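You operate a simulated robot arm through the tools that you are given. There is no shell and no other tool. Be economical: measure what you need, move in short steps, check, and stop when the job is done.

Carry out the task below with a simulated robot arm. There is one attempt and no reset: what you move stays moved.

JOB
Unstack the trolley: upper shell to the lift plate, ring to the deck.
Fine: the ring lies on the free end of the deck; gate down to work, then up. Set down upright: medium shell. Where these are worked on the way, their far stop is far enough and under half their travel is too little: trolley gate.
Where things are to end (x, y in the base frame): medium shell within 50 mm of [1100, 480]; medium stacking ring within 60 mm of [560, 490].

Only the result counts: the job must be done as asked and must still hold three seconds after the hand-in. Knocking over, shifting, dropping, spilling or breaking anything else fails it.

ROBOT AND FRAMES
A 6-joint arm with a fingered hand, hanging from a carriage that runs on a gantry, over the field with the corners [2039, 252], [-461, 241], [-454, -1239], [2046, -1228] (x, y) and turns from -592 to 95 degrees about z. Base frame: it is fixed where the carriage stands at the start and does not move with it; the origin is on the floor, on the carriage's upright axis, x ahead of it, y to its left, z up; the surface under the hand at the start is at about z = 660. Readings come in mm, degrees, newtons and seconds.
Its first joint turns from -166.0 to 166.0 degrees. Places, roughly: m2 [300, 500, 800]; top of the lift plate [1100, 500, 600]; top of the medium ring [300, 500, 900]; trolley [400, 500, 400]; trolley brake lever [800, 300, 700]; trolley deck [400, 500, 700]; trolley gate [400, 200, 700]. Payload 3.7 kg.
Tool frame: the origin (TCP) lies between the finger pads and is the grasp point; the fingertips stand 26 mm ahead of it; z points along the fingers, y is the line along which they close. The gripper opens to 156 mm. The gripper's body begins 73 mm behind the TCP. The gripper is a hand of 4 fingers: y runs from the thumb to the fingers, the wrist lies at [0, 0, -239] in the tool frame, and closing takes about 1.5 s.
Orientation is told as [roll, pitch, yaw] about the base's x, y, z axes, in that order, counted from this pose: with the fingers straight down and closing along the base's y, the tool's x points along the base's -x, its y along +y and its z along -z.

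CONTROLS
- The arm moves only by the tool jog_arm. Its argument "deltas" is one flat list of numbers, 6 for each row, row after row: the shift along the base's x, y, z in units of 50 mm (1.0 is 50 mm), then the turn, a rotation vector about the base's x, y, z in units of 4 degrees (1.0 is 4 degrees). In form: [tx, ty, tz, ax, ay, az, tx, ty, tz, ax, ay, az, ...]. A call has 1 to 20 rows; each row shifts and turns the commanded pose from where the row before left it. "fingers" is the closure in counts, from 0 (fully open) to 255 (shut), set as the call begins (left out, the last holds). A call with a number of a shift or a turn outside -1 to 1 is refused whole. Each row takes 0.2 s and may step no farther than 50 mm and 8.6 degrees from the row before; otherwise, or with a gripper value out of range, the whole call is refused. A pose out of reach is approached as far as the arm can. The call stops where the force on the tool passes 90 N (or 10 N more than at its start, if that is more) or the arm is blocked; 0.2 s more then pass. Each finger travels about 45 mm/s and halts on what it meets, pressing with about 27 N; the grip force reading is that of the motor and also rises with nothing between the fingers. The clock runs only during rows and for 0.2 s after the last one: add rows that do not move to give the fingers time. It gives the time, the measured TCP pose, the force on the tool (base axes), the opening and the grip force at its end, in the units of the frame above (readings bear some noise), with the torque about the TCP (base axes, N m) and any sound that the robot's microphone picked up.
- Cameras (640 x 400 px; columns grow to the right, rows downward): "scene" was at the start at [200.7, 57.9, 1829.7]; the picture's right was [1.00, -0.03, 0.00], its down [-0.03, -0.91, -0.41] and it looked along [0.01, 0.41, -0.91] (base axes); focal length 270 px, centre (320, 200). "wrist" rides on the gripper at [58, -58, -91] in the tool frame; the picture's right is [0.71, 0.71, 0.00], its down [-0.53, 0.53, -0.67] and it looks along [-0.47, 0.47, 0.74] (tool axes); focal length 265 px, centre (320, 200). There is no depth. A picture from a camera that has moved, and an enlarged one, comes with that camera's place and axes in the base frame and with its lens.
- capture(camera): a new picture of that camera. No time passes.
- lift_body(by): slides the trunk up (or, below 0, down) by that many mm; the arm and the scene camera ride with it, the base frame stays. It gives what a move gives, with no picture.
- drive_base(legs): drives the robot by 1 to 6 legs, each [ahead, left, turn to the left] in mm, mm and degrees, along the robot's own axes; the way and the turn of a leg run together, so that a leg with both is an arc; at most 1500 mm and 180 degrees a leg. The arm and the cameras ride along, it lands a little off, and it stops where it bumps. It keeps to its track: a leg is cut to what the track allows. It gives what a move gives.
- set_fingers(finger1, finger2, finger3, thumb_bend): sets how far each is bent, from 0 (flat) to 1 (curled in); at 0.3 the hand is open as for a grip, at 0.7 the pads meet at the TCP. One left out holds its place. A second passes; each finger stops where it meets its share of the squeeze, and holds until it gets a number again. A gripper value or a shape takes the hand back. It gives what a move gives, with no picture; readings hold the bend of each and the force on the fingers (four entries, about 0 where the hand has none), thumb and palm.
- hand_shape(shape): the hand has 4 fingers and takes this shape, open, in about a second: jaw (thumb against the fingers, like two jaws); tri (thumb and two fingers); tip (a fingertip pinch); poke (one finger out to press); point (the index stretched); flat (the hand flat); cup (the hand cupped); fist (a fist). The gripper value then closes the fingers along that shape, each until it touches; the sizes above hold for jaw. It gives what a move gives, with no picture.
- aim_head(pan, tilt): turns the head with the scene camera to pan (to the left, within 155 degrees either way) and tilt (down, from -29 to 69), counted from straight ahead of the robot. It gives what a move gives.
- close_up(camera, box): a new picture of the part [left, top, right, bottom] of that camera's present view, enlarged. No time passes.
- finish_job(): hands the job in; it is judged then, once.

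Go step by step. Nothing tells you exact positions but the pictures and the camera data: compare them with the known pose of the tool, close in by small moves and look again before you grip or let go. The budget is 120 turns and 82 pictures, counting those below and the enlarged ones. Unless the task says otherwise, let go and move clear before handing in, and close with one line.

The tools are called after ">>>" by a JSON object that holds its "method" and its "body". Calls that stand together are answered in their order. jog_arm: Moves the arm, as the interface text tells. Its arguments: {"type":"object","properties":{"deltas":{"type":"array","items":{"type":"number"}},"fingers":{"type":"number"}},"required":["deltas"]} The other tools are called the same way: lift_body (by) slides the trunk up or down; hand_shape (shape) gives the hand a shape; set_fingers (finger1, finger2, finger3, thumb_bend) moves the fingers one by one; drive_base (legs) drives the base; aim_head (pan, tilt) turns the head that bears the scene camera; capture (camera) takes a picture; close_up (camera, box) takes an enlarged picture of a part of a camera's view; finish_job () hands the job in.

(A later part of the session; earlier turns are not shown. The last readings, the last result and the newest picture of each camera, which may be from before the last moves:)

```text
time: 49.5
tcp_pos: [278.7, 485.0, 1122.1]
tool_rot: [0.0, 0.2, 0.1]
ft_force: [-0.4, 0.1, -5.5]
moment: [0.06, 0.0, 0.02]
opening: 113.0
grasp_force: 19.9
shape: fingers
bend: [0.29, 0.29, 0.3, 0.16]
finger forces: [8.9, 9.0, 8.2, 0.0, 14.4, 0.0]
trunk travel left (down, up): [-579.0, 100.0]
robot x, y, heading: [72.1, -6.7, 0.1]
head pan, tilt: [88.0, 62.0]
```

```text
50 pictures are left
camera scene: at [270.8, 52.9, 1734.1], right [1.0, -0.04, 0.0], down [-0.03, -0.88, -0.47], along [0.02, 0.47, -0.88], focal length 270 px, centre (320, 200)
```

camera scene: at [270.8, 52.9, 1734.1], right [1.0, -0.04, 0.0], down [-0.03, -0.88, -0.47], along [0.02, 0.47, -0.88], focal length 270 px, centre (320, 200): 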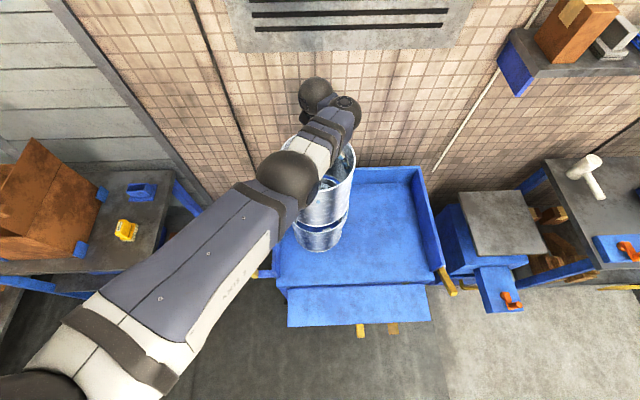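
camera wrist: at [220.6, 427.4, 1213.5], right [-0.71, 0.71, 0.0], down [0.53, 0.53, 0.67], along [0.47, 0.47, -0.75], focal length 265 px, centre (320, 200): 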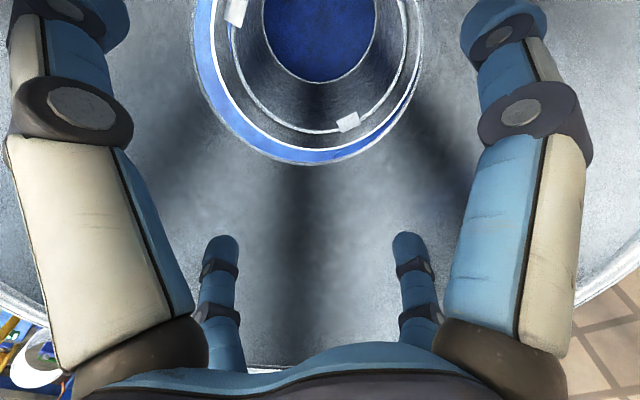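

The ring and lower shell stayed put and the gate lies folded out. I'll raise fully, back off from the wall shelf, and carry the shell across to the lift plate.

>>> {"method": "lift_body", "body": {"by": 100}}

>>> {"method": "drive_base", "body": {"legs": [[0, -100, 0], [400, 0, 0], [422, 0, 0]]}}

>>> {"method": "capture", "body": {"camera": "scene"}}

>>> {"method": "capture", "body": {"camera": "wrist"}}

```text
time: 50.8
tcp_pos: [277.7, 486.3, 1220.9]
tool_rot: [-0.2, 0.3, 0.1]
ft_force: [0.8, 0.3, -5.4]
moment: [0.04, 0.01, -0.03]
opening: 113.0
grasp_force: 20.7
shape: fingers
bend: [0.29, 0.29, 0.3, 0.16]
finger forces: [8.8, 9.1, 7.9, 0.0, 14.3, 0.0]
trunk travel left (down, up): [-679.0, 0.0]
robot x, y, heading: [66.9, -7.5, 0.2]
head pan, tilt: [88.0, 62.0]
```

```text
time: 56.2
tcp_pos: [1102.6, 380.4, 1221.4]
tool_rot: [-0.1, 0.2, -0.1]
ft_force: [0.4, -0.3, -5.7]
moment: [0.06, -0.01, 0.01]
opening: 113.3
grasp_force: 19.9
shape: fingers
bend: [0.29, 0.29, 0.3, 0.16]
finger forces: [8.6, 9.1, 7.8, 0.1, 14.8, 0.1]
trunk travel left (down, up): [-679.0, 0.0]
robot x, y, heading: [894.7, -110.1, -0.5]
head pan, tilt: [88.0, 62.0]
```

```text
49 pictures are left
camera scene: at [1093.3, -53.1, 1834.0], right [1.0, -0.04, 0.0], down [-0.04, -0.88, -0.47], along [0.02, 0.47, -0.88], focal length 270 px, centre (320, 200)
```

scene: 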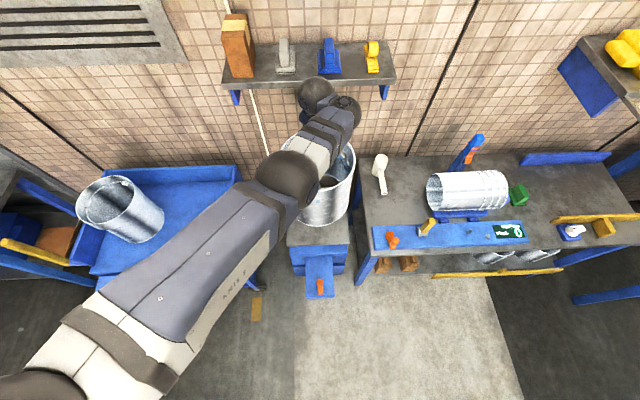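

```text
48 pictures are left
camera wrist: at [1044.6, 321.7, 1313.5], right [-0.7, 0.71, 0.0], down [0.53, 0.52, 0.67], along [0.47, 0.47, -0.75], focal length 265 px, centre (320, 200)
```

wrist: 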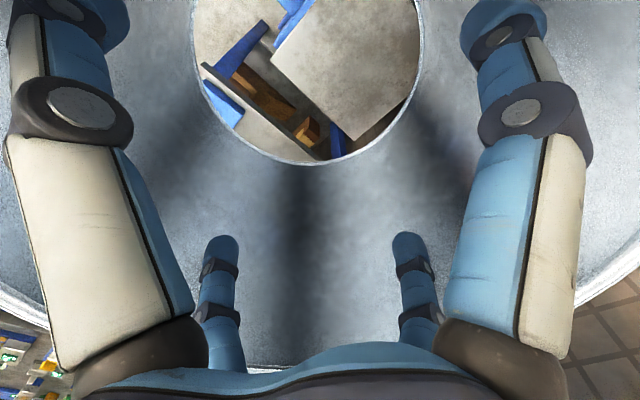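

The shell hangs about (+6,−9) mm off the TCP; the plate spans roughly x 955–1265, y 367–675. I'll move over it and lower most of the way.

>>> {"method": "drive_base", "body": {"legs": [[-8, 120, 0]]}}

>>> {"method": "lift_body", "body": {"by": -380}}

>>> {"method": "capture", "body": {"camera": "wrist"}}

>>> {"method": "capture", "body": {"camera": "scene"}}

```text
time: 57.5
tcp_pos: [1096.1, 499.8, 1221.5]
tool_rot: [-0.2, 0.2, -0.2]
ft_force: [-0.6, 0.1, -5.3]
moment: [0.08, 0.01, 0.01]
opening: 113.2
grasp_force: 20.0
shape: fingers
bend: [0.29, 0.29, 0.3, 0.16]
finger forces: [8.6, 9.0, 7.9, 0.0, 14.7, 0.1]
trunk travel left (down, up): [-679.0, 0.0]
robot x, y, heading: [883.1, 7.8, -0.6]
head pan, tilt: [88.0, 62.0]
```

```text
time: 61.1
tcp_pos: [1094.8, 499.6, 841.0]
tool_rot: [-0.1, 0.1, -0.3]
ft_force: [-0.1, 0.4, -5.4]
moment: [0.05, 0.0, 0.0]
opening: 113.0
grasp_force: 19.8
shape: fingers
bend: [0.29, 0.29, 0.3, 0.16]
finger forces: [8.7, 9.2, 7.8, 0.0, 14.9, 0.1]
trunk travel left (down, up): [-299.0, 380.0]
robot x, y, heading: [885.6, 5.0, -0.4]
head pan, tilt: [88.0, 62.0]
```

```text
47 pictures are left
camera wrist: at [1037.1, 441.2, 933.3], right [-0.7, 0.71, 0.0], down [0.53, 0.53, 0.67], along [0.47, 0.47, -0.75], focal length 265 px, centre (320, 200)
```

wrist: 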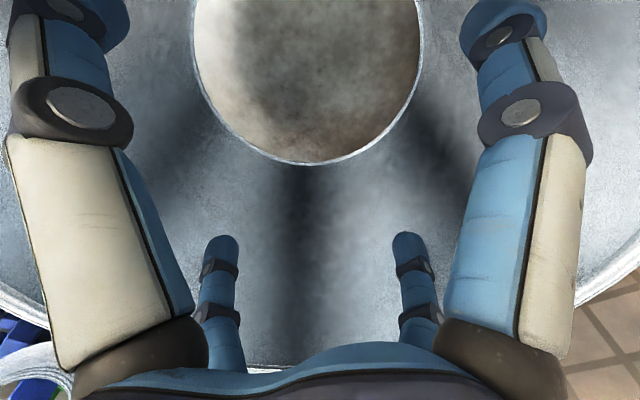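

```text
46 pictures are left
camera scene: at [1086.0, 66.5, 1454.0], right [1.0, -0.04, 0.0], down [-0.04, -0.88, -0.47], along [0.02, 0.47, -0.88], focal length 270 px, centre (320, 200)
```

scene: 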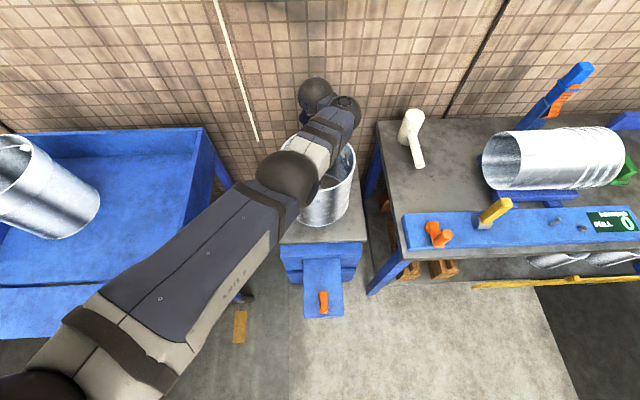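

>>> {"method": "lift_body", "body": {"by": -50}}

>>> {"method": "lift_body", "body": {"by": -10}}

>>> {"method": "capture", "body": {"camera": "wrist"}}

```text
time: 62.1
tcp_pos: [1095.7, 499.4, 790.3]
tool_rot: [-0.1, 0.1, -0.1]
ft_force: [-1.1, -0.5, -4.5]
moment: [0.05, -0.01, 0.02]
opening: 112.8
grasp_force: 19.8
shape: fingers
bend: [0.29, 0.29, 0.3, 0.16]
finger forces: [8.6, 9.2, 7.6, 0.0, 14.9, 0.0]
trunk travel left (down, up): [-249.0, 430.0]
robot x, y, heading: [881.2, 6.8, -0.2]
head pan, tilt: [88.0, 62.0]
```

```text
time: 62.6
tcp_pos: [1097.4, 500.5, 781.4]
tool_rot: [0.1, 0.1, -0.2]
ft_force: [0.8, -1.4, 3.6]
moment: [0.57, -0.09, -0.03]
opening: 115.2
grasp_force: 23.0
shape: fingers
bend: [0.29, 0.29, 0.29, 0.15]
finger forces: [9.6, 12.6, 9.1, 0.1, 14.5, 0.0]
trunk travel left (down, up): [-239.0, 440.0]
robot x, y, heading: [882.1, 2.3, -0.3]
head pan, tilt: [88.0, 62.0]
```

```text
45 pictures are left
camera wrist: at [1037.8, 441.9, 874.0], right [-0.7, 0.71, 0.0], down [0.53, 0.52, 0.67], along [0.47, 0.47, -0.74], focal length 265 px, centre (320, 200)
```

wrist: 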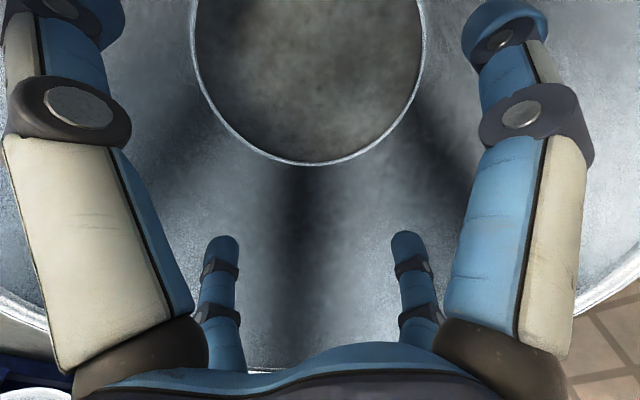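

The shell has landed on the plate (force sign reversed at TCP z≈781). Releasing and rising straight out.

>>> {"method": "set_fingers", "body": {"finger1": 0.45, "finger2": 0.45, "finger3": 0.45, "thumb_bend": 0.45}}

>>> {"method": "lift_body", "body": {"by": 400}}

>>> {"method": "capture", "body": {"camera": "wrist"}}

>>> {"method": "capture", "body": {"camera": "scene"}}

```text
time: 63.6
tcp_pos: [1095.4, 499.3, 781.3]
tool_rot: [-0.1, 0.3, -0.2]
ft_force: [0.0, -0.2, -0.2]
moment: [0.01, 0.02, 0.02]
opening: 65.4
grasp_force: 0.0
shape: fingers
bend: [0.45, 0.45, 0.45, 0.45]
finger forces: [0.0, 0.0, 0.0, 0.0, 0.0, 0.0]
trunk travel left (down, up): [-239.0, 440.0]
robot x, y, heading: [883.3, 2.5, -0.4]
head pan, tilt: [88.0, 62.0]
```

```text
time: 67.5
tcp_pos: [1095.4, 500.0, 1181.3]
tool_rot: [-0.3, 0.2, -0.1]
ft_force: [-0.5, -0.1, 0.4]
moment: [-0.01, -0.03, 0.0]
opening: 65.4
grasp_force: 0.2
shape: fingers
bend: [0.45, 0.45, 0.45, 0.45]
finger forces: [0.0, 0.0, 0.0, 0.0, 0.0, 0.0]
trunk travel left (down, up): [-639.0, 40.0]
robot x, y, heading: [886.2, 7.0, -0.5]
head pan, tilt: [88.0, 62.0]
```

```text
44 pictures are left
camera wrist: at [1037.3, 441.5, 1273.4], right [-0.7, 0.71, 0.0], down [0.53, 0.53, 0.67], along [0.47, 0.47, -0.75], focal length 265 px, centre (320, 200)
```

wrist: 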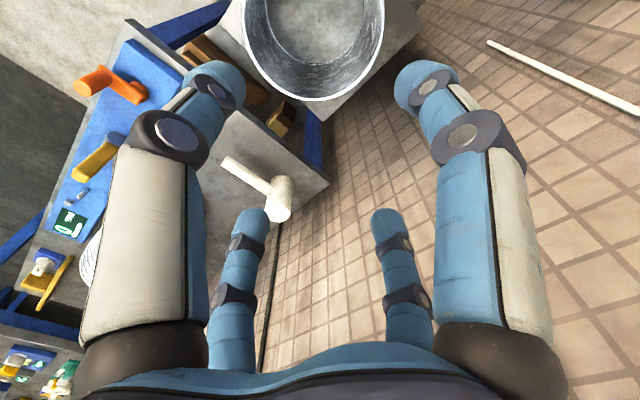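

```text
43 pictures are left
camera scene: at [1086.0, 66.7, 1794.0], right [1.0, -0.04, 0.0], down [-0.04, -0.88, -0.47], along [0.02, 0.47, -0.88], focal length 270 px, centre (320, 200)
```

scene: 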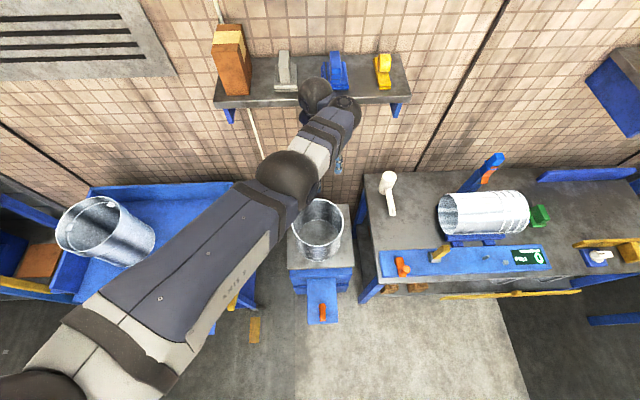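

The shell stands upright at ≈(1097,490). Now back over the stack for the ring.

>>> {"method": "lift_body", "body": {"by": 40}}

>>> {"method": "drive_base", "body": {"legs": [[0, -100, 0], [-818, 0, 0], [0, 85, 0]]}}

>>> {"method": "lift_body", "body": {"by": -130}}

>>> {"method": "capture", "body": {"camera": "wrist"}}

```text
time: 68.3
tcp_pos: [1095.8, 500.1, 1220.7]
tool_rot: [0.0, 0.1, -0.1]
ft_force: [-0.2, -0.4, -0.4]
moment: [-0.01, -0.01, 0.01]
opening: 65.4
grasp_force: 0.1
shape: fingers
bend: [0.45, 0.45, 0.45, 0.45]
finger forces: [0.0, 0.0, 0.0, 0.0, 0.0, 0.0]
trunk travel left (down, up): [-679.0, 0.0]
robot x, y, heading: [884.7, 6.3, -0.4]
head pan, tilt: [88.0, 62.0]
```

```text
time: 74.1
tcp_pos: [269.1, 490.0, 1220.3]
tool_rot: [-0.1, 0.1, -0.1]
ft_force: [0.2, -0.5, 0.6]
moment: [0.02, -0.02, -0.01]
opening: 65.7
grasp_force: 0.1
shape: fingers
bend: [0.45, 0.45, 0.45, 0.45]
finger forces: [0.1, 0.0, 0.0, 0.0, 0.1, 0.1]
trunk travel left (down, up): [-679.0, 0.0]
robot x, y, heading: [57.6, -7.1, -0.3]
head pan, tilt: [88.0, 62.0]
```

```text
time: 75.7
tcp_pos: [269.9, 490.1, 1091.2]
tool_rot: [-0.1, 0.2, -0.1]
ft_force: [0.2, -0.3, -0.4]
moment: [0.05, 0.0, 0.01]
opening: 65.4
grasp_force: 0.0
shape: fingers
bend: [0.45, 0.45, 0.45, 0.45]
finger forces: [0.1, 0.0, 0.0, 0.1, 0.0, 0.0]
trunk travel left (down, up): [-549.0, 130.0]
robot x, y, heading: [59.9, -7.0, -0.3]
head pan, tilt: [88.0, 62.0]
```

```text
42 pictures are left
camera wrist: at [211.5, 431.8, 1183.4], right [-0.71, 0.71, 0.0], down [0.53, 0.53, 0.67], along [0.47, 0.47, -0.75], focal length 265 px, centre (320, 200)
```

wrist: 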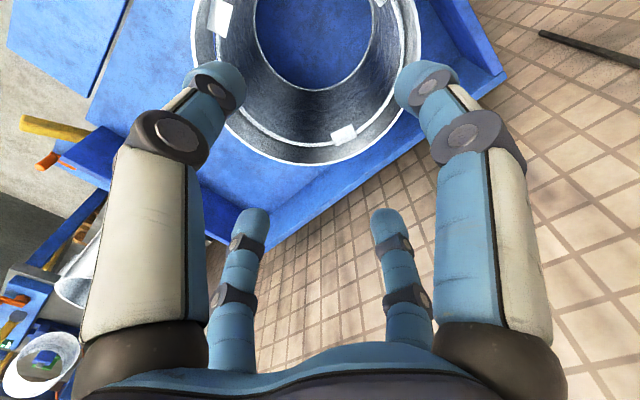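

>>> {"method": "close_up", "body": {"camera": "wrist", "box": [170, 0, 450, 175]}}

>>> {"method": "close_up", "body": {"camera": "scene", "box": [230, 120, 430, 280]}}

```text
2.29 times, centred on (310, 88) of wrist
camera zoom: at [211.5, 431.8, 1183.4], right [-0.71, 0.71, 0.0], down [0.53, 0.53, 0.67], along [0.47, 0.47, -0.75], focal length 607 px, centre (343, 457)
```

zoom: 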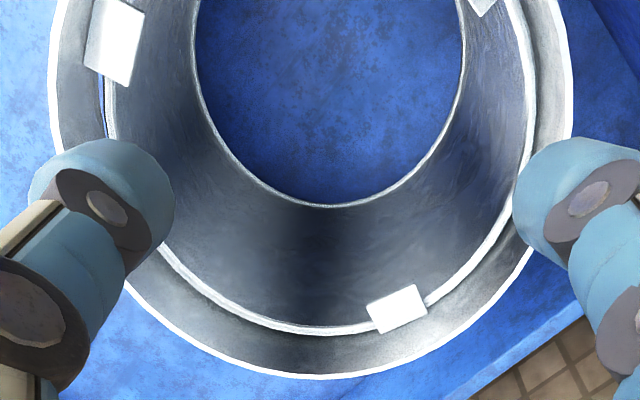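

```text
2.50 times, centred on (330, 200) of scene
camera zoom: at [260.6, 57.0, 1704.1], right [1.0, -0.04, 0.0], down [-0.03, -0.88, -0.47], along [0.02, 0.47, -0.88], focal length 674 px, centre (295, 200)
```

zoom: 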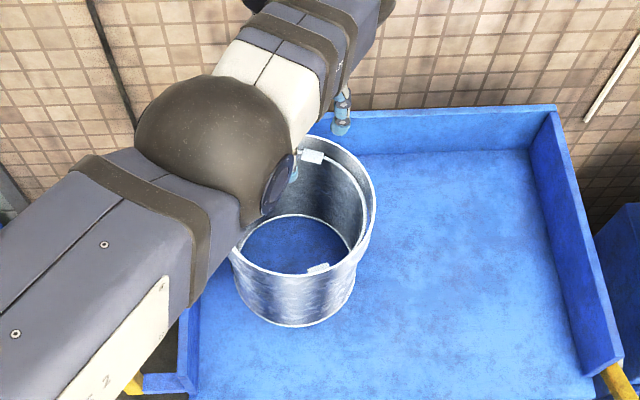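

The ring (with inner tabs resting on the lower shell's rim) is centred at ≈(281,481), top z≈905. I'll centre on it and lower the fingertips just inside its upper half.

>>> {"method": "jog_arm", "body": {"deltas": [0.2, -0.16, 0, 0, 0, 0]}}

>>> {"method": "lift_body", "body": {"by": -155}}

>>> {"method": "capture", "body": {"camera": "wrist"}}

```text
time: 76.1
tcp_pos: [279.0, 481.3, 1091.3]
tool_rot: [-0.1, 0.3, -0.1]
ft_force: [-0.2, 0.3, -0.2]
moment: [0.0, 0.0, 0.01]
opening: 65.4
grasp_force: 0.2
shape: fingers
bend: [0.45, 0.45, 0.45, 0.45]
finger forces: [0.0, 0.0, 0.0, 0.0, 0.0, 0.0]
trunk travel left (down, up): [-549.0, 130.0]
robot x, y, heading: [56.1, 0.1, -0.3]
head pan, tilt: [88.0, 62.0]
```

```text
time: 77.9
tcp_pos: [279.5, 482.1, 935.4]
tool_rot: [-0.1, 0.2, -0.2]
ft_force: [-0.8, -0.7, -0.7]
moment: [-0.01, 0.02, 0.0]
opening: 65.5
grasp_force: 0.0
shape: fingers
bend: [0.45, 0.45, 0.45, 0.45]
finger forces: [0.0, 0.1, 0.1, 0.1, 0.0, 0.0]
trunk travel left (down, up): [-394.0, 285.0]
robot x, y, heading: [58.6, -6.1, -0.4]
head pan, tilt: [88.0, 62.0]
```

```text
39 pictures are left
camera wrist: at [221.3, 423.7, 1028.5], right [-0.71, 0.71, 0.0], down [0.53, 0.53, 0.67], along [0.47, 0.47, -0.75], focal length 265 px, centre (320, 200)
```

wrist: 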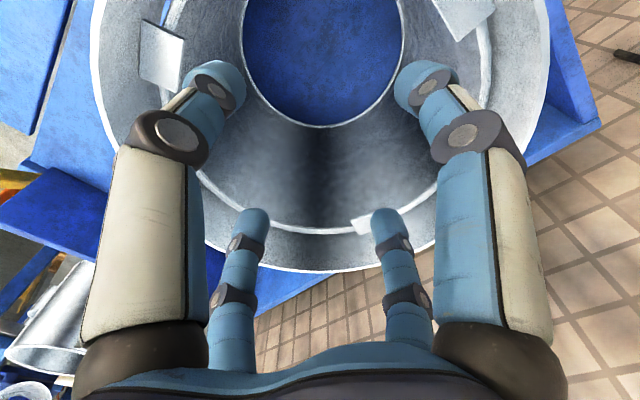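

Geometry confirmed: ring top 905, lower shell rim ≈868. Lowering 30 mm so the tips sit inside the ring's upper half, then spreading gently.

>>> {"method": "lift_body", "body": {"by": -30}}

>>> {"method": "set_fingers", "body": {"finger1": 0.15, "finger2": 0.15, "finger3": 0.15, "thumb_bend": 0.15}}

>>> {"method": "capture", "body": {"camera": "wrist"}}

```text
time: 78.7
tcp_pos: [278.7, 482.4, 905.2]
tool_rot: [-0.1, 0.1, -0.1]
ft_force: [-0.6, 0.2, -0.2]
moment: [-0.02, -0.01, -0.02]
opening: 65.5
grasp_force: 0.1
shape: fingers
bend: [0.45, 0.45, 0.45, 0.45]
finger forces: [0.1, 0.1, 0.0, 0.1, 0.0, 0.0]
trunk travel left (down, up): [-364.0, 315.0]
robot x, y, heading: [58.9, -6.8, -0.1]
head pan, tilt: [88.0, 62.0]
```

```text
time: 79.7
tcp_pos: [279.2, 482.7, 905.9]
tool_rot: [-0.2, 0.2, -0.1]
ft_force: [-0.4, -0.2, 0.8]
moment: [-0.05, 0.22, 0.02]
opening: 124.6
grasp_force: 6.4
shape: fingers
bend: [0.21, 0.19, 0.22, 0.17]
finger forces: [4.5, 2.5, 4.0, 0.0, 2.4, 0.0]
trunk travel left (down, up): [-364.0, 315.0]
robot x, y, heading: [61.4, -1.6, -0.2]
head pan, tilt: [88.0, 62.0]
```

```text
38 pictures are left
camera wrist: at [221.2, 423.6, 998.4], right [-0.71, 0.71, 0.0], down [0.53, 0.53, 0.67], along [0.47, 0.47, -0.75], focal length 265 px, centre (320, 200)
```

wrist: 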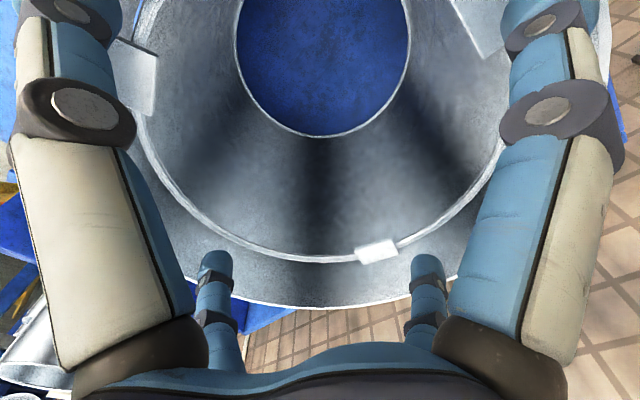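

All four tips bear on the ring's inner wall lightly. Spreading a bit more, then a trial lift.

>>> {"method": "set_fingers", "body": {"finger1": 0.05, "finger2": 0.05, "finger3": 0.05, "thumb_bend": 0.05}}

>>> {"method": "lift_body", "body": {"by": 15}}

>>> {"method": "capture", "body": {"camera": "wrist"}}

```text
time: 80.7
tcp_pos: [277.9, 482.4, 905.8]
tool_rot: [-0.1, 0.2, -0.1]
ft_force: [-0.7, 0.4, 0.8]
moment: [0.24, -0.05, 0.01]
opening: 124.8
grasp_force: 17.6
shape: fingers
bend: [0.2, 0.19, 0.21, 0.15]
finger forces: [8.8, 7.8, 8.9, 0.1, 9.9, 0.0]
trunk travel left (down, up): [-364.0, 315.0]
robot x, y, heading: [58.3, -6.0, -0.4]
head pan, tilt: [88.0, 62.0]
```

```text
time: 81.3
tcp_pos: [279.4, 482.4, 919.7]
tool_rot: [-0.2, 0.2, -0.1]
ft_force: [0.3, -0.6, -3.0]
moment: [0.02, 0.01, 0.01]
opening: 124.9
grasp_force: 17.0
shape: fingers
bend: [0.2, 0.19, 0.21, 0.14]
finger forces: [8.2, 7.6, 7.8, 0.0, 10.2, 0.1]
trunk travel left (down, up): [-379.0, 300.0]
robot x, y, heading: [59.9, -2.4, -0.3]
head pan, tilt: [88.0, 62.0]
```

```text
37 pictures are left
camera wrist: at [221.1, 423.4, 1013.3], right [-0.71, 0.71, 0.0], down [0.53, 0.53, 0.67], along [0.47, 0.47, -0.75], focal length 265 px, centre (320, 200)
```

wrist: 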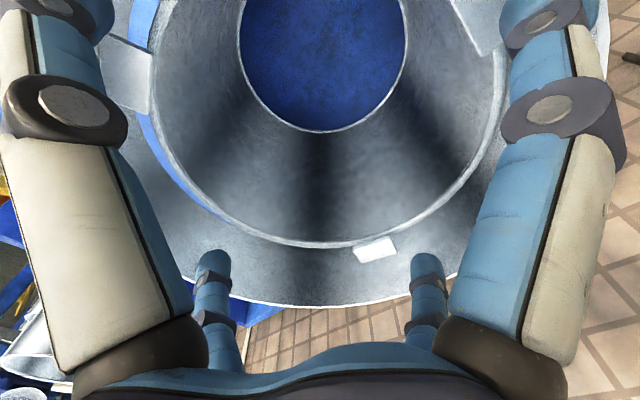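

The ring lifts off cleanly (~0.33 kg). Raising clear of the lower shell and moving toward the free end of the deck.

>>> {"method": "lift_body", "body": {"by": 150}}

>>> {"method": "capture", "body": {"camera": "wrist"}}

>>> {"method": "drive_base", "body": {"legs": [[271, 8, 0]]}}

>>> {"method": "capture", "body": {"camera": "wrist"}}

>>> {"method": "capture", "body": {"camera": "scene"}}

```text
time: 83.0
tcp_pos: [279.0, 481.7, 1070.3]
tool_rot: [-0.1, 0.3, -0.1]
ft_force: [0.3, -0.1, -3.0]
moment: [0.0, -0.02, 0.02]
opening: 124.7
grasp_force: 17.0
shape: fingers
bend: [0.2, 0.19, 0.21, 0.14]
finger forces: [8.2, 7.7, 7.8, 0.1, 10.3, 0.0]
trunk travel left (down, up): [-529.0, 150.0]
robot x, y, heading: [59.5, -5.8, -0.3]
head pan, tilt: [88.0, 62.0]
```

```text
36 pictures are left
camera wrist: at [221.1, 423.4, 1163.2], right [-0.71, 0.71, 0.0], down [0.53, 0.53, 0.67], along [0.47, 0.47, -0.75], focal length 265 px, centre (320, 200)
```

wrist: 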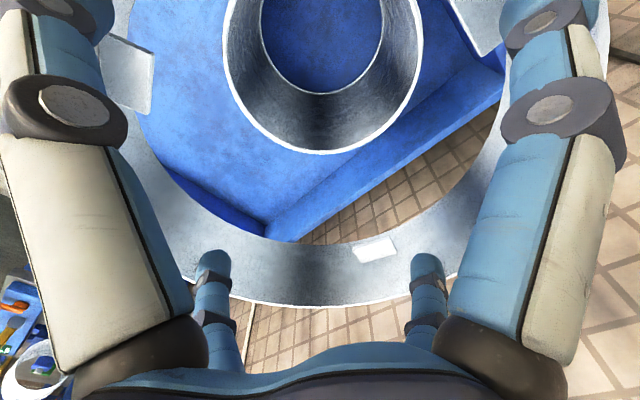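

```text
time: 85.0
tcp_pos: [550.1, 489.1, 1069.7]
tool_rot: [-0.1, 0.3, 0.0]
ft_force: [-0.8, -0.3, -2.6]
moment: [0.03, -0.01, 0.01]
opening: 124.8
grasp_force: 16.8
shape: fingers
bend: [0.2, 0.19, 0.21, 0.14]
finger forces: [8.2, 7.6, 7.8, 0.1, 10.1, 0.1]
trunk travel left (down, up): [-529.0, 150.0]
robot x, y, heading: [331.9, 3.1, -0.2]
head pan, tilt: [88.0, 62.0]
```

```text
35 pictures are left
camera wrist: at [491.4, 430.2, 1163.2], right [-0.71, 0.71, 0.0], down [0.53, 0.53, 0.67], along [0.47, 0.47, -0.75], focal length 265 px, centre (320, 200)
```

wrist: 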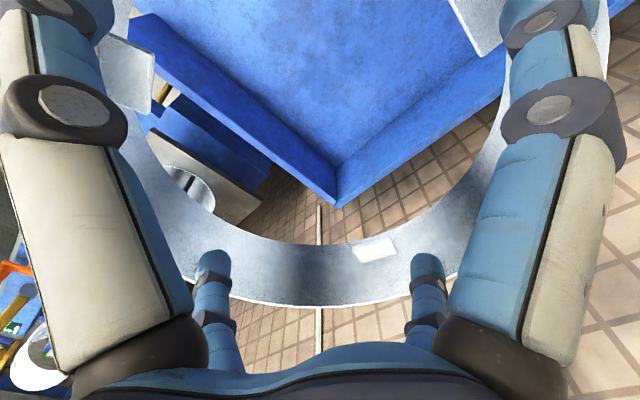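

```text
34 pictures are left
camera scene: at [530.9, 63.7, 1684.0], right [1.0, -0.04, 0.0], down [-0.03, -0.88, -0.47], along [0.02, 0.47, -0.88], focal length 270 px, centre (320, 200)
```

scene: 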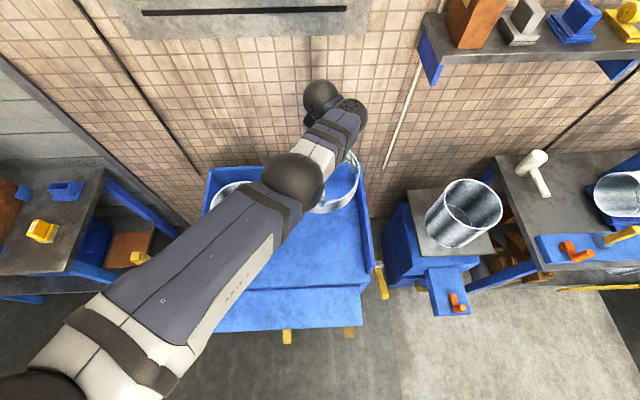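

>>> {"method": "jog_arm", "body": {"deltas": [-0.14, 0, 0, 0, 0, 0]}}

>>> {"method": "lift_body", "body": {"by": -250}}

>>> {"method": "capture", "body": {"camera": "wrist"}}

>>> {"method": "capture", "body": {"camera": "scene"}}

```text
time: 85.4
tcp_pos: [543.5, 488.8, 1070.4]
tool_rot: [-0.1, 0.3, -0.1]
ft_force: [0.0, -0.5, -3.5]
moment: [-0.04, -0.01, 0.05]
opening: 124.9
grasp_force: 16.9
shape: fingers
bend: [0.2, 0.19, 0.21, 0.14]
finger forces: [8.1, 7.6, 7.9, 0.0, 10.2, 0.0]
trunk travel left (down, up): [-529.0, 150.0]
robot x, y, heading: [327.3, 1.0, -0.2]
head pan, tilt: [88.0, 62.0]
```

```text
time: 87.9
tcp_pos: [541.9, 488.6, 819.9]
tool_rot: [0.0, 0.2, -0.1]
ft_force: [-0.7, 0.3, -3.0]
moment: [0.0, 0.01, 0.0]
opening: 124.7
grasp_force: 16.9
shape: fingers
bend: [0.2, 0.19, 0.21, 0.14]
finger forces: [8.2, 7.7, 7.8, 0.0, 10.2, 0.0]
trunk travel left (down, up): [-279.0, 400.0]
robot x, y, heading: [327.4, -0.9, -0.4]
head pan, tilt: [88.0, 62.0]
```

```text
33 pictures are left
camera wrist: at [484.2, 430.3, 913.2], right [-0.71, 0.71, 0.0], down [0.53, 0.53, 0.67], along [0.47, 0.47, -0.75], focal length 265 px, centre (320, 200)
```

wrist: 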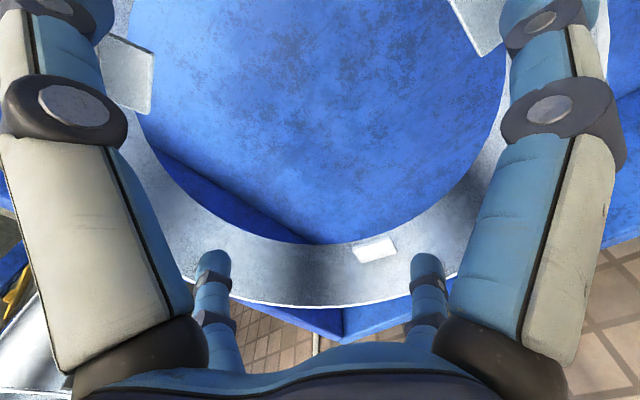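

```text
32 pictures are left
camera scene: at [530.9, 63.7, 1434.1], right [1.0, -0.04, 0.0], down [-0.03, -0.88, -0.47], along [0.02, 0.47, -0.88], focal length 270 px, centre (320, 200)
```

scene: 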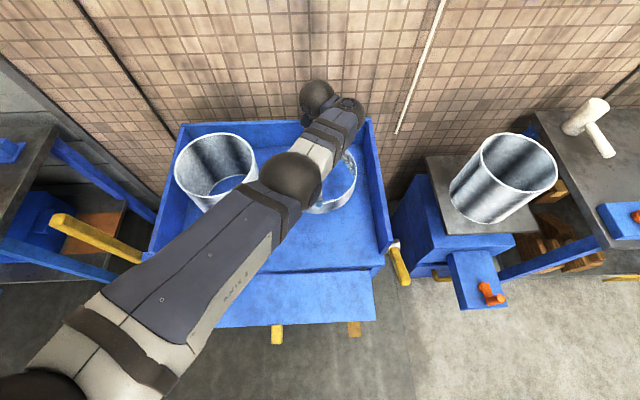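

>>> {"method": "lift_body", "body": {"by": -30}}

>>> {"method": "lift_body", "body": {"by": -10}}

```text
time: 88.7
tcp_pos: [543.5, 488.1, 791.0]
tool_rot: [-0.1, 0.2, -0.1]
ft_force: [0.8, -0.1, -2.6]
moment: [0.04, -0.01, 0.0]
opening: 124.9
grasp_force: 16.9
shape: fingers
bend: [0.2, 0.19, 0.21, 0.14]
finger forces: [8.2, 7.7, 7.8, 0.0, 10.2, 0.0]
trunk travel left (down, up): [-249.0, 430.0]
robot x, y, heading: [330.6, 1.9, -0.2]
head pan, tilt: [88.0, 62.0]
```

```text
time: 89.3
tcp_pos: [542.7, 488.9, 781.5]
tool_rot: [0.0, 0.2, -0.1]
ft_force: [-0.5, 0.1, -3.1]
moment: [0.02, -0.05, 0.0]
opening: 124.7
grasp_force: 16.7
shape: fingers
bend: [0.2, 0.19, 0.21, 0.14]
finger forces: [8.2, 7.6, 7.9, 0.1, 10.3, 0.0]
trunk travel left (down, up): [-239.0, 440.0]
robot x, y, heading: [329.6, 1.3, -0.4]
head pan, tilt: [88.0, 62.0]
```

>>> {"method": "lift_body", "body": {"by": -6}}

>>> {"method": "lift_body", "body": {"by": -6}}

>>> {"method": "capture", "body": {"camera": "wrist"}}

```text
time: 89.8
tcp_pos: [543.2, 489.4, 774.5]
tool_rot: [-0.1, 0.2, -0.1]
ft_force: [-0.5, 0.9, -3.1]
moment: [-0.02, 0.02, 0.01]
opening: 124.5
grasp_force: 16.7
shape: fingers
bend: [0.2, 0.19, 0.21, 0.14]
finger forces: [8.2, 7.7, 7.8, 0.1, 10.2, 0.0]
trunk travel left (down, up): [-233.0, 446.0]
robot x, y, heading: [331.2, -2.1, -0.4]
head pan, tilt: [88.0, 62.0]
```

```text
time: 90.4
tcp_pos: [542.3, 488.8, 768.5]
tool_rot: [0.0, 0.2, -0.2]
ft_force: [0.4, -0.1, -2.7]
moment: [-0.01, -0.01, 0.0]
opening: 124.7
grasp_force: 17.1
shape: fingers
bend: [0.2, 0.19, 0.21, 0.14]
finger forces: [8.2, 7.7, 7.9, 0.0, 10.2, 0.0]
trunk travel left (down, up): [-227.0, 452.0]
robot x, y, heading: [330.7, -0.3, -0.4]
head pan, tilt: [88.0, 62.0]
```

```text
31 pictures are left
camera wrist: at [484.2, 430.3, 861.1], right [-0.71, 0.71, 0.0], down [0.53, 0.53, 0.67], along [0.47, 0.47, -0.75], focal length 265 px, centre (320, 200)
```

wrist: 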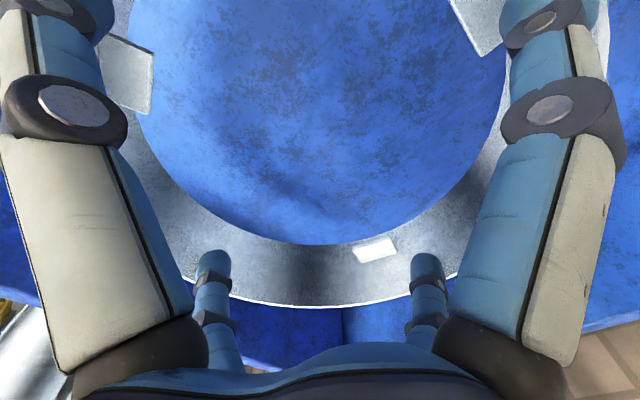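

The ring's bottom edge is about 10 mm above the deck. A few more small steps.

>>> {"method": "lift_body", "body": {"by": -6}}

>>> {"method": "lift_body", "body": {"by": -4}}

>>> {"method": "lift_body", "body": {"by": -3}}

```text
time: 90.9
tcp_pos: [542.8, 489.0, 762.4]
tool_rot: [0.0, 0.2, -0.1]
ft_force: [-0.7, 0.4, -2.3]
moment: [0.01, -0.02, 0.01]
opening: 124.7
grasp_force: 16.6
shape: fingers
bend: [0.2, 0.19, 0.21, 0.14]
finger forces: [8.3, 7.7, 7.7, 0.0, 10.2, 0.0]
trunk travel left (down, up): [-221.0, 458.0]
robot x, y, heading: [330.7, 2.2, -0.3]
head pan, tilt: [88.0, 62.0]
```

```text
time: 91.5
tcp_pos: [542.5, 489.4, 758.0]
tool_rot: [-0.1, 0.2, 0.0]
ft_force: [0.6, -0.9, -2.0]
moment: [0.02, -0.03, -0.03]
opening: 124.7
grasp_force: 16.8
shape: fingers
bend: [0.2, 0.19, 0.21, 0.14]
finger forces: [8.2, 7.6, 7.8, 0.1, 10.3, 0.0]
trunk travel left (down, up): [-217.0, 462.0]
robot x, y, heading: [331.5, 1.4, -0.5]
head pan, tilt: [88.0, 62.0]
```

```text
time: 92.0
tcp_pos: [542.1, 487.8, 755.6]
tool_rot: [-0.1, 0.2, -0.2]
ft_force: [-0.5, -0.6, -3.4]
moment: [-0.02, 0.0, 0.0]
opening: 124.9
grasp_force: 16.9
shape: fingers
bend: [0.2, 0.19, 0.21, 0.14]
finger forces: [8.2, 7.7, 7.7, 0.0, 10.3, 0.0]
trunk travel left (down, up): [-214.0, 465.0]
robot x, y, heading: [329.6, 2.3, -0.2]
head pan, tilt: [88.0, 62.0]
```

>>> {"method": "lift_body", "body": {"by": -4}}

>>> {"method": "lift_body", "body": {"by": -4}}

>>> {"method": "capture", "body": {"camera": "wrist"}}

```text
time: 92.5
tcp_pos: [541.8, 488.4, 752.3]
tool_rot: [-0.2, 0.2, -0.1]
ft_force: [0.3, 0.8, -1.3]
moment: [-0.01, 0.0, 0.0]
opening: 124.6
grasp_force: 17.0
shape: fingers
bend: [0.2, 0.19, 0.21, 0.14]
finger forces: [8.3, 7.7, 7.8, 0.0, 10.3, 0.0]
trunk travel left (down, up): [-210.0, 469.0]
robot x, y, heading: [327.4, 6.5, -0.3]
head pan, tilt: [88.0, 62.0]
```

```text
time: 93.0
tcp_pos: [543.0, 488.2, 747.4]
tool_rot: [-0.1, 0.2, -0.2]
ft_force: [-0.5, -0.6, -2.9]
moment: [0.0, -0.03, -0.03]
opening: 124.9
grasp_force: 17.1
shape: fingers
bend: [0.2, 0.19, 0.21, 0.14]
finger forces: [8.2, 7.7, 7.7, 0.0, 10.3, 0.0]
trunk travel left (down, up): [-206.0, 473.0]
robot x, y, heading: [332.6, 1.4, -0.3]
head pan, tilt: [88.0, 62.0]
```

```text
30 pictures are left
camera wrist: at [484.2, 430.3, 840.1], right [-0.71, 0.71, 0.0], down [0.53, 0.53, 0.67], along [0.47, 0.47, -0.75], focal length 265 px, centre (320, 200)
```

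wrist: 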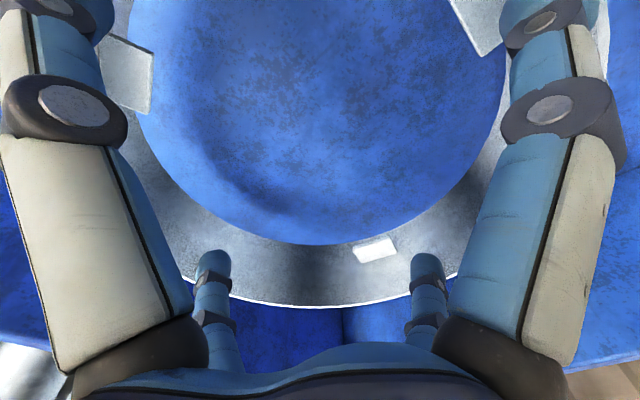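

Still hanging; the shadow gap is closing. Continuing.

>>> {"method": "lift_body", "body": {"by": -5}}

>>> {"method": "lift_body", "body": {"by": -5}}

>>> {"method": "lift_body", "body": {"by": -4}}

>>> {"method": "capture", "body": {"camera": "wrist"}}

```text
time: 93.6
tcp_pos: [542.0, 488.1, 742.8]
tool_rot: [-0.1, 0.3, -0.1]
ft_force: [0.3, 0.9, -2.4]
moment: [-0.02, -0.04, 0.0]
opening: 124.9
grasp_force: 16.9
shape: fingers
bend: [0.2, 0.19, 0.21, 0.14]
finger forces: [8.2, 7.6, 7.7, 0.1, 10.3, 0.0]
trunk travel left (down, up): [-201.0, 478.0]
robot x, y, heading: [330.0, -1.1, -0.2]
head pan, tilt: [88.0, 62.0]
```

```text
time: 94.1
tcp_pos: [541.1, 488.7, 738.2]
tool_rot: [-0.1, 0.2, -0.1]
ft_force: [0.1, 0.1, -2.4]
moment: [0.0, -0.01, 0.03]
opening: 124.6
grasp_force: 17.1
shape: fingers
bend: [0.2, 0.19, 0.21, 0.14]
finger forces: [8.2, 7.6, 7.7, 0.0, 10.2, 0.1]
trunk travel left (down, up): [-196.0, 483.0]
robot x, y, heading: [329.4, 2.1, -0.5]
head pan, tilt: [88.0, 62.0]
```

```text
time: 94.6
tcp_pos: [543.2, 488.8, 733.3]
tool_rot: [-0.2, 0.3, 0.0]
ft_force: [-0.1, -0.7, -3.5]
moment: [0.0, 0.01, 0.01]
opening: 124.9
grasp_force: 17.5
shape: fingers
bend: [0.2, 0.19, 0.21, 0.14]
finger forces: [8.2, 7.8, 7.7, 0.0, 10.4, 0.0]
trunk travel left (down, up): [-192.0, 487.0]
robot x, y, heading: [329.0, -1.0, -0.3]
head pan, tilt: [88.0, 62.0]
```

```text
29 pictures are left
camera wrist: at [484.2, 430.3, 826.1], right [-0.71, 0.71, 0.0], down [0.53, 0.53, 0.67], along [0.47, 0.47, -0.75], focal length 265 px, centre (320, 200)
```

wrist: 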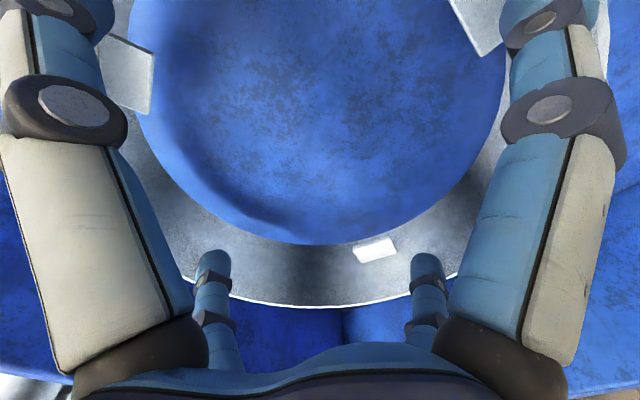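

The start note gives the deck at z≈660, so contact is due near TCP z≈718.

>>> {"method": "lift_body", "body": {"by": -7}}

>>> {"method": "lift_body", "body": {"by": -4}}

>>> {"method": "lift_body", "body": {"by": -3}}

>>> {"method": "lift_body", "body": {"by": -3}}

```text
time: 95.2
tcp_pos: [542.6, 488.7, 726.4]
tool_rot: [-0.1, 0.2, -0.1]
ft_force: [-0.4, 0.7, -2.3]
moment: [-0.03, 0.0, -0.03]
opening: 124.7
grasp_force: 17.2
shape: fingers
bend: [0.2, 0.19, 0.21, 0.14]
finger forces: [8.2, 7.7, 7.7, 0.0, 10.4, 0.1]
trunk travel left (down, up): [-185.0, 494.0]
robot x, y, heading: [330.8, 3.2, -0.3]
head pan, tilt: [88.0, 62.0]
```

```text
time: 95.7
tcp_pos: [541.9, 488.1, 722.8]
tool_rot: [-0.1, 0.2, -0.1]
ft_force: [0.5, -0.7, -2.6]
moment: [0.03, 0.0, 0.01]
opening: 124.6
grasp_force: 17.2
shape: fingers
bend: [0.2, 0.19, 0.21, 0.14]
finger forces: [8.2, 7.7, 7.7, 0.0, 10.3, 0.1]
trunk travel left (down, up): [-181.0, 498.0]
robot x, y, heading: [328.2, 4.6, -0.6]
head pan, tilt: [88.0, 62.0]
```

```text
time: 96.2
tcp_pos: [543.0, 489.1, 720.0]
tool_rot: [-0.1, 0.3, -0.1]
ft_force: [0.3, -0.3, -3.6]
moment: [-0.01, 0.02, -0.03]
opening: 124.7
grasp_force: 17.4
shape: fingers
bend: [0.2, 0.19, 0.21, 0.14]
finger forces: [8.2, 7.7, 7.8, 0.1, 10.2, 0.1]
trunk travel left (down, up): [-178.0, 501.0]
robot x, y, heading: [329.3, 5.1, -0.6]
head pan, tilt: [88.0, 62.0]
```

```text
time: 96.8
tcp_pos: [541.3, 488.1, 715.3]
tool_rot: [-0.2, 0.2, -0.1]
ft_force: [0.0, -0.4, -1.1]
moment: [0.09, -0.01, 0.02]
opening: 124.5
grasp_force: 17.3
shape: fingers
bend: [0.2, 0.19, 0.21, 0.14]
finger forces: [8.4, 7.9, 8.0, 0.0, 10.2, 0.1]
trunk travel left (down, up): [-175.0, 504.0]
robot x, y, heading: [329.9, 2.7, -0.3]
head pan, tilt: [88.0, 62.0]
```

Force is changing (first contact). One more small step, then release.

>>> {"method": "lift_body", "body": {"by": -2}}

>>> {"method": "capture", "body": {"camera": "wrist"}}

```text
time: 97.3
tcp_pos: [543.4, 489.7, 714.8]
tool_rot: [0.1, 0.1, -0.1]
ft_force: [0.0, -2.5, 5.8]
moment: [0.32, 0.0, 0.07]
opening: 125.2
grasp_force: 20.0
shape: fingers
bend: [0.2, 0.17, 0.21, 0.14]
finger forces: [9.9, 9.6, 10.3, 0.1, 9.5, 0.1]
trunk travel left (down, up): [-173.0, 506.0]
robot x, y, heading: [329.1, 2.7, 0.0]
head pan, tilt: [88.0, 62.0]
```

```text
28 pictures are left
camera wrist: at [484.5, 430.8, 807.8], right [-0.71, 0.71, 0.0], down [0.53, 0.53, 0.67], along [0.47, 0.47, -0.75], focal length 265 px, centre (320, 200)
```

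wrist: 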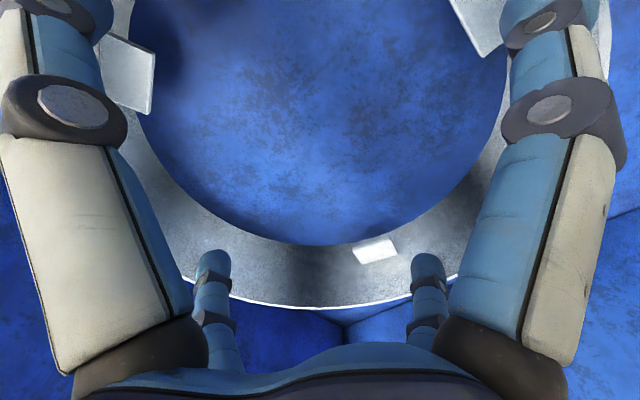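

The ring rests on the deck. Releasing and rising.

>>> {"method": "set_fingers", "body": {"finger1": 0.45, "finger2": 0.45, "finger3": 0.45, "thumb_bend": 0.45}}

>>> {"method": "lift_body", "body": {"by": 350}}

>>> {"method": "drive_base", "body": {"legs": [[450, -600, 0]]}}

>>> {"method": "aim_head", "body": {"pan": 115, "tilt": 38}}

>>> {"method": "capture", "body": {"camera": "scene"}}

```text
time: 98.3
tcp_pos: [542.1, 489.1, 715.0]
tool_rot: [-0.2, 0.1, -0.2]
ft_force: [-0.9, -1.0, -0.3]
moment: [0.01, 0.02, -0.01]
opening: 65.7
grasp_force: 0.0
shape: fingers
bend: [0.45, 0.45, 0.45, 0.45]
finger forces: [0.0, 0.0, 0.1, 0.0, 0.1, 0.1]
trunk travel left (down, up): [-173.0, 506.0]
robot x, y, heading: [332.8, 0.2, -0.5]
head pan, tilt: [88.0, 62.0]
```

```text
time: 101.7
tcp_pos: [543.1, 489.2, 1064.0]
tool_rot: [-0.1, 0.2, 0.0]
ft_force: [-0.1, 0.0, 0.7]
moment: [-0.01, 0.0, 0.01]
opening: 65.3
grasp_force: 0.1
shape: fingers
bend: [0.45, 0.45, 0.45, 0.45]
finger forces: [0.0, 0.1, 0.0, 0.0, 0.0, 0.0]
trunk travel left (down, up): [-523.0, 156.0]
robot x, y, heading: [327.7, 0.2, -0.4]
head pan, tilt: [88.0, 62.0]
```

```text
time: 105.8
tcp_pos: [989.6, -115.1, 1065.0]
tool_rot: [-0.1, 0.2, -0.1]
ft_force: [-0.3, -0.2, 0.7]
moment: [-0.01, 0.01, -0.03]
opening: 65.5
grasp_force: 0.1
shape: fingers
bend: [0.45, 0.45, 0.45, 0.45]
finger forces: [0.0, 0.1, 0.0, 0.0, 0.0, 0.1]
trunk travel left (down, up): [-523.0, 156.0]
robot x, y, heading: [778.1, -605.4, -0.4]
head pan, tilt: [88.0, 62.0]
```

```text
time: 106.7
tcp_pos: [990.0, -116.4, 1064.6]
tool_rot: [0.0, 0.2, -0.1]
ft_force: [0.5, -0.3, -0.3]
moment: [0.01, -0.03, 0.01]
opening: 65.5
grasp_force: 0.2
shape: fingers
bend: [0.45, 0.45, 0.45, 0.45]
finger forces: [0.0, 0.0, 0.1, 0.0, 0.0, 0.1]
trunk travel left (down, up): [-523.0, 156.0]
robot x, y, heading: [775.9, -605.7, -0.1]
head pan, tilt: [115.0, 38.0]
```

```text
27 pictures are left
camera scene: at [939.9, -527.2, 1710.0], right [0.91, 0.42, 0.0], down [0.26, -0.56, -0.79], along [-0.33, 0.72, -0.62], focal length 270 px, centre (320, 200)
```

scene: 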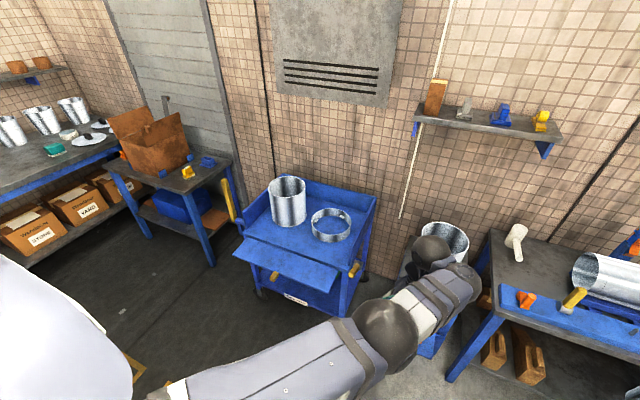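

>>> {"method": "close_up", "body": {"camera": "scene", "box": [220, 165, 400, 320]}}

```text
2.58 times, centred on (310, 242) of scene
camera zoom: at [939.9, -527.2, 1710.0], right [0.91, 0.42, 0.0], down [0.26, -0.56, -0.79], along [-0.33, 0.72, -0.62], focal length 696 px, centre (346, 90)
```

zoom: 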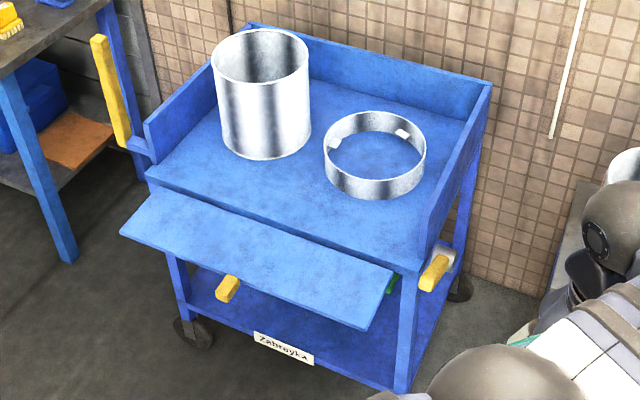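

Lower shell and ring sit well, and the gate hangs folded slightly below horizontal (outer edge ≈ y 115, z 635). To raise it I'll tilt the hand 45° so the bunched fingers point toward the trolley, go under the edge and swing it up; first the tilt, in free space.

>>> {"method": "jog_arm", "body": {"deltas": [0, 0.313, 0.01, 0.9375, 0, 0, 0, 0.311, 0.031, 0.9375, 0, 0, 0, 0.309, 0.051, 0.9375, 0, 0, 0, 0.304, 0.071, 0.9375, 0, 0, 0, 0.299, 0.091, 0.9375, 0, 0, 0, 0.293, 0.11, 0.9375, 0, 0, 0, 0.285, 0.129, 0.9375, 0, 0, 0, 0.276, 0.147, 0.9375, 0, 0, 0, 0.266, 0.165, 0.9375, 0, 0, 0, 0.254, 0.182, 0.9375, 0, 0, 0, 0.241, 0.198, 0.9375, 0, 0, 0, 0.228, 0.214, 0.9375, 0, 0], "fingers": 255}}

>>> {"method": "jog_arm", "body": {"deltas": [0, 0, -0.5, 0, 0, 0, 0, 0, -0.5, 0, 0, 0, 0, 0, -0.5, 0, 0, 0, 0, 0, -0.5, 0, 0, 0]}}

```text
time: 109.3
tcp_pos: [989.4, 52.8, 1134.2]
tool_rot: [45.2, 0.2, 0.1]
ft_force: [-0.4, -0.6, -0.3]
moment: [-0.02, 0.01, -0.02]
opening: 0.0
grasp_force: 26.9
shape: jaw
bend: [0.7, 0.7, 0.7, 0.7]
finger forces: [0.0, 0.0, 0.0, 0.0, 0.1, 0.0]
trunk travel left (down, up): [-523.0, 156.0]
robot x, y, heading: [777.0, -604.0, -0.0]
head pan, tilt: [115.0, 38.0]
```

```text
time: 110.3
tcp_pos: [988.7, 51.9, 1034.8]
tool_rot: [44.9, 0.2, 0.1]
ft_force: [-0.2, 0.3, 1.1]
moment: [0.01, 0.03, -0.02]
opening: 0.0
grasp_force: 26.8
shape: jaw
bend: [0.7, 0.7, 0.7, 0.7]
finger forces: [0.0, 0.1, 0.0, 0.0, 0.1, 0.0]
trunk travel left (down, up): [-523.0, 156.0]
robot x, y, heading: [776.8, -604.0, 0.0]
head pan, tilt: [115.0, 38.0]
```

>>> {"method": "drive_base", "body": {"legs": [[0, -90, 0], [-500, 0, 0]]}}

>>> {"method": "lift_body", "body": {"by": -400}}

>>> {"method": "lift_body", "body": {"by": -60}}

>>> {"method": "aim_head", "body": {"pan": 80, "tilt": 35}}

>>> {"method": "capture", "body": {"camera": "scene"}}

>>> {"method": "capture", "body": {"camera": "wrist"}}

```text
time: 114.0
tcp_pos: [481.7, -35.4, 1035.0]
tool_rot: [45.0, 0.2, 0.2]
ft_force: [0.1, 0.4, 0.1]
moment: [-0.01, 0.03, 0.0]
opening: 0.1
grasp_force: 27.4
shape: jaw
bend: [0.7, 0.7, 0.7, 0.7]
finger forces: [0.1, 0.0, 0.0, 0.0, 0.1, 0.0]
trunk travel left (down, up): [-523.0, 156.0]
robot x, y, heading: [272.6, -689.5, 0.1]
head pan, tilt: [115.0, 38.0]
```

```text
time: 117.8
tcp_pos: [481.5, -35.1, 635.4]
tool_rot: [44.8, 0.2, 0.2]
ft_force: [0.6, 0.5, -0.3]
moment: [-0.01, -0.01, 0.01]
opening: 0.0
grasp_force: 26.8
shape: jaw
bend: [0.7, 0.7, 0.7, 0.7]
finger forces: [0.0, 0.0, 0.0, 0.0, 0.0, 0.0]
trunk travel left (down, up): [-123.0, 556.0]
robot x, y, heading: [267.2, -695.4, -0.3]
head pan, tilt: [115.0, 38.0]
```

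```text
time: 118.8
tcp_pos: [481.3, -34.4, 574.5]
tool_rot: [44.8, 0.2, 0.2]
ft_force: [0.2, 0.5, 0.5]
moment: [0.0, 0.01, 0.01]
opening: 0.1
grasp_force: 26.8
shape: jaw
bend: [0.7, 0.7, 0.7, 0.7]
finger forces: [0.1, 0.0, 0.0, 0.0, 0.0, 0.0]
trunk travel left (down, up): [-63.0, 616.0]
robot x, y, heading: [267.8, -692.5, -0.2]
head pan, tilt: [115.0, 38.0]
```

```text
time: 119.8
tcp_pos: [480.5, -35.1, 575.0]
tool_rot: [44.9, 0.2, 0.1]
ft_force: [-0.2, -0.2, -1.1]
moment: [0.01, 0.02, 0.01]
opening: 0.0
grasp_force: 27.3
shape: jaw
bend: [0.7, 0.7, 0.7, 0.7]
finger forces: [0.0, 0.1, 0.0, 0.0, 0.0, 0.1]
trunk travel left (down, up): [-63.0, 616.0]
robot x, y, heading: [268.0, -690.2, -0.2]
head pan, tilt: [80.0, 35.0]
```

```text
25 pictures are left
camera scene: at [484.5, -606.5, 1254.6], right [0.98, -0.17, 0.0], down [-0.1, -0.56, -0.82], along [0.14, 0.81, -0.57], focal length 270 px, centre (320, 200)
```

scene: 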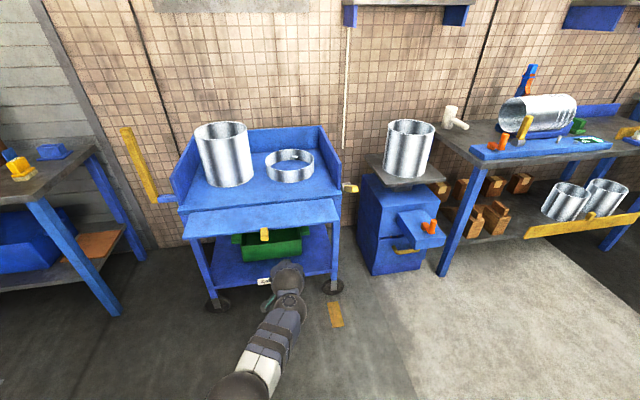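

```text
24 pictures are left
camera wrist: at [423.4, -141.4, 599.6], right [-0.71, 0.5, 0.5], down [0.53, -0.1, 0.84], along [0.47, 0.86, -0.19], focal length 265 px, centre (320, 200)
```

wrist: 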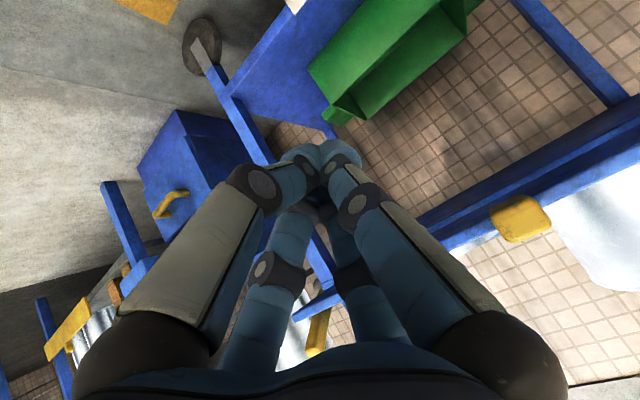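

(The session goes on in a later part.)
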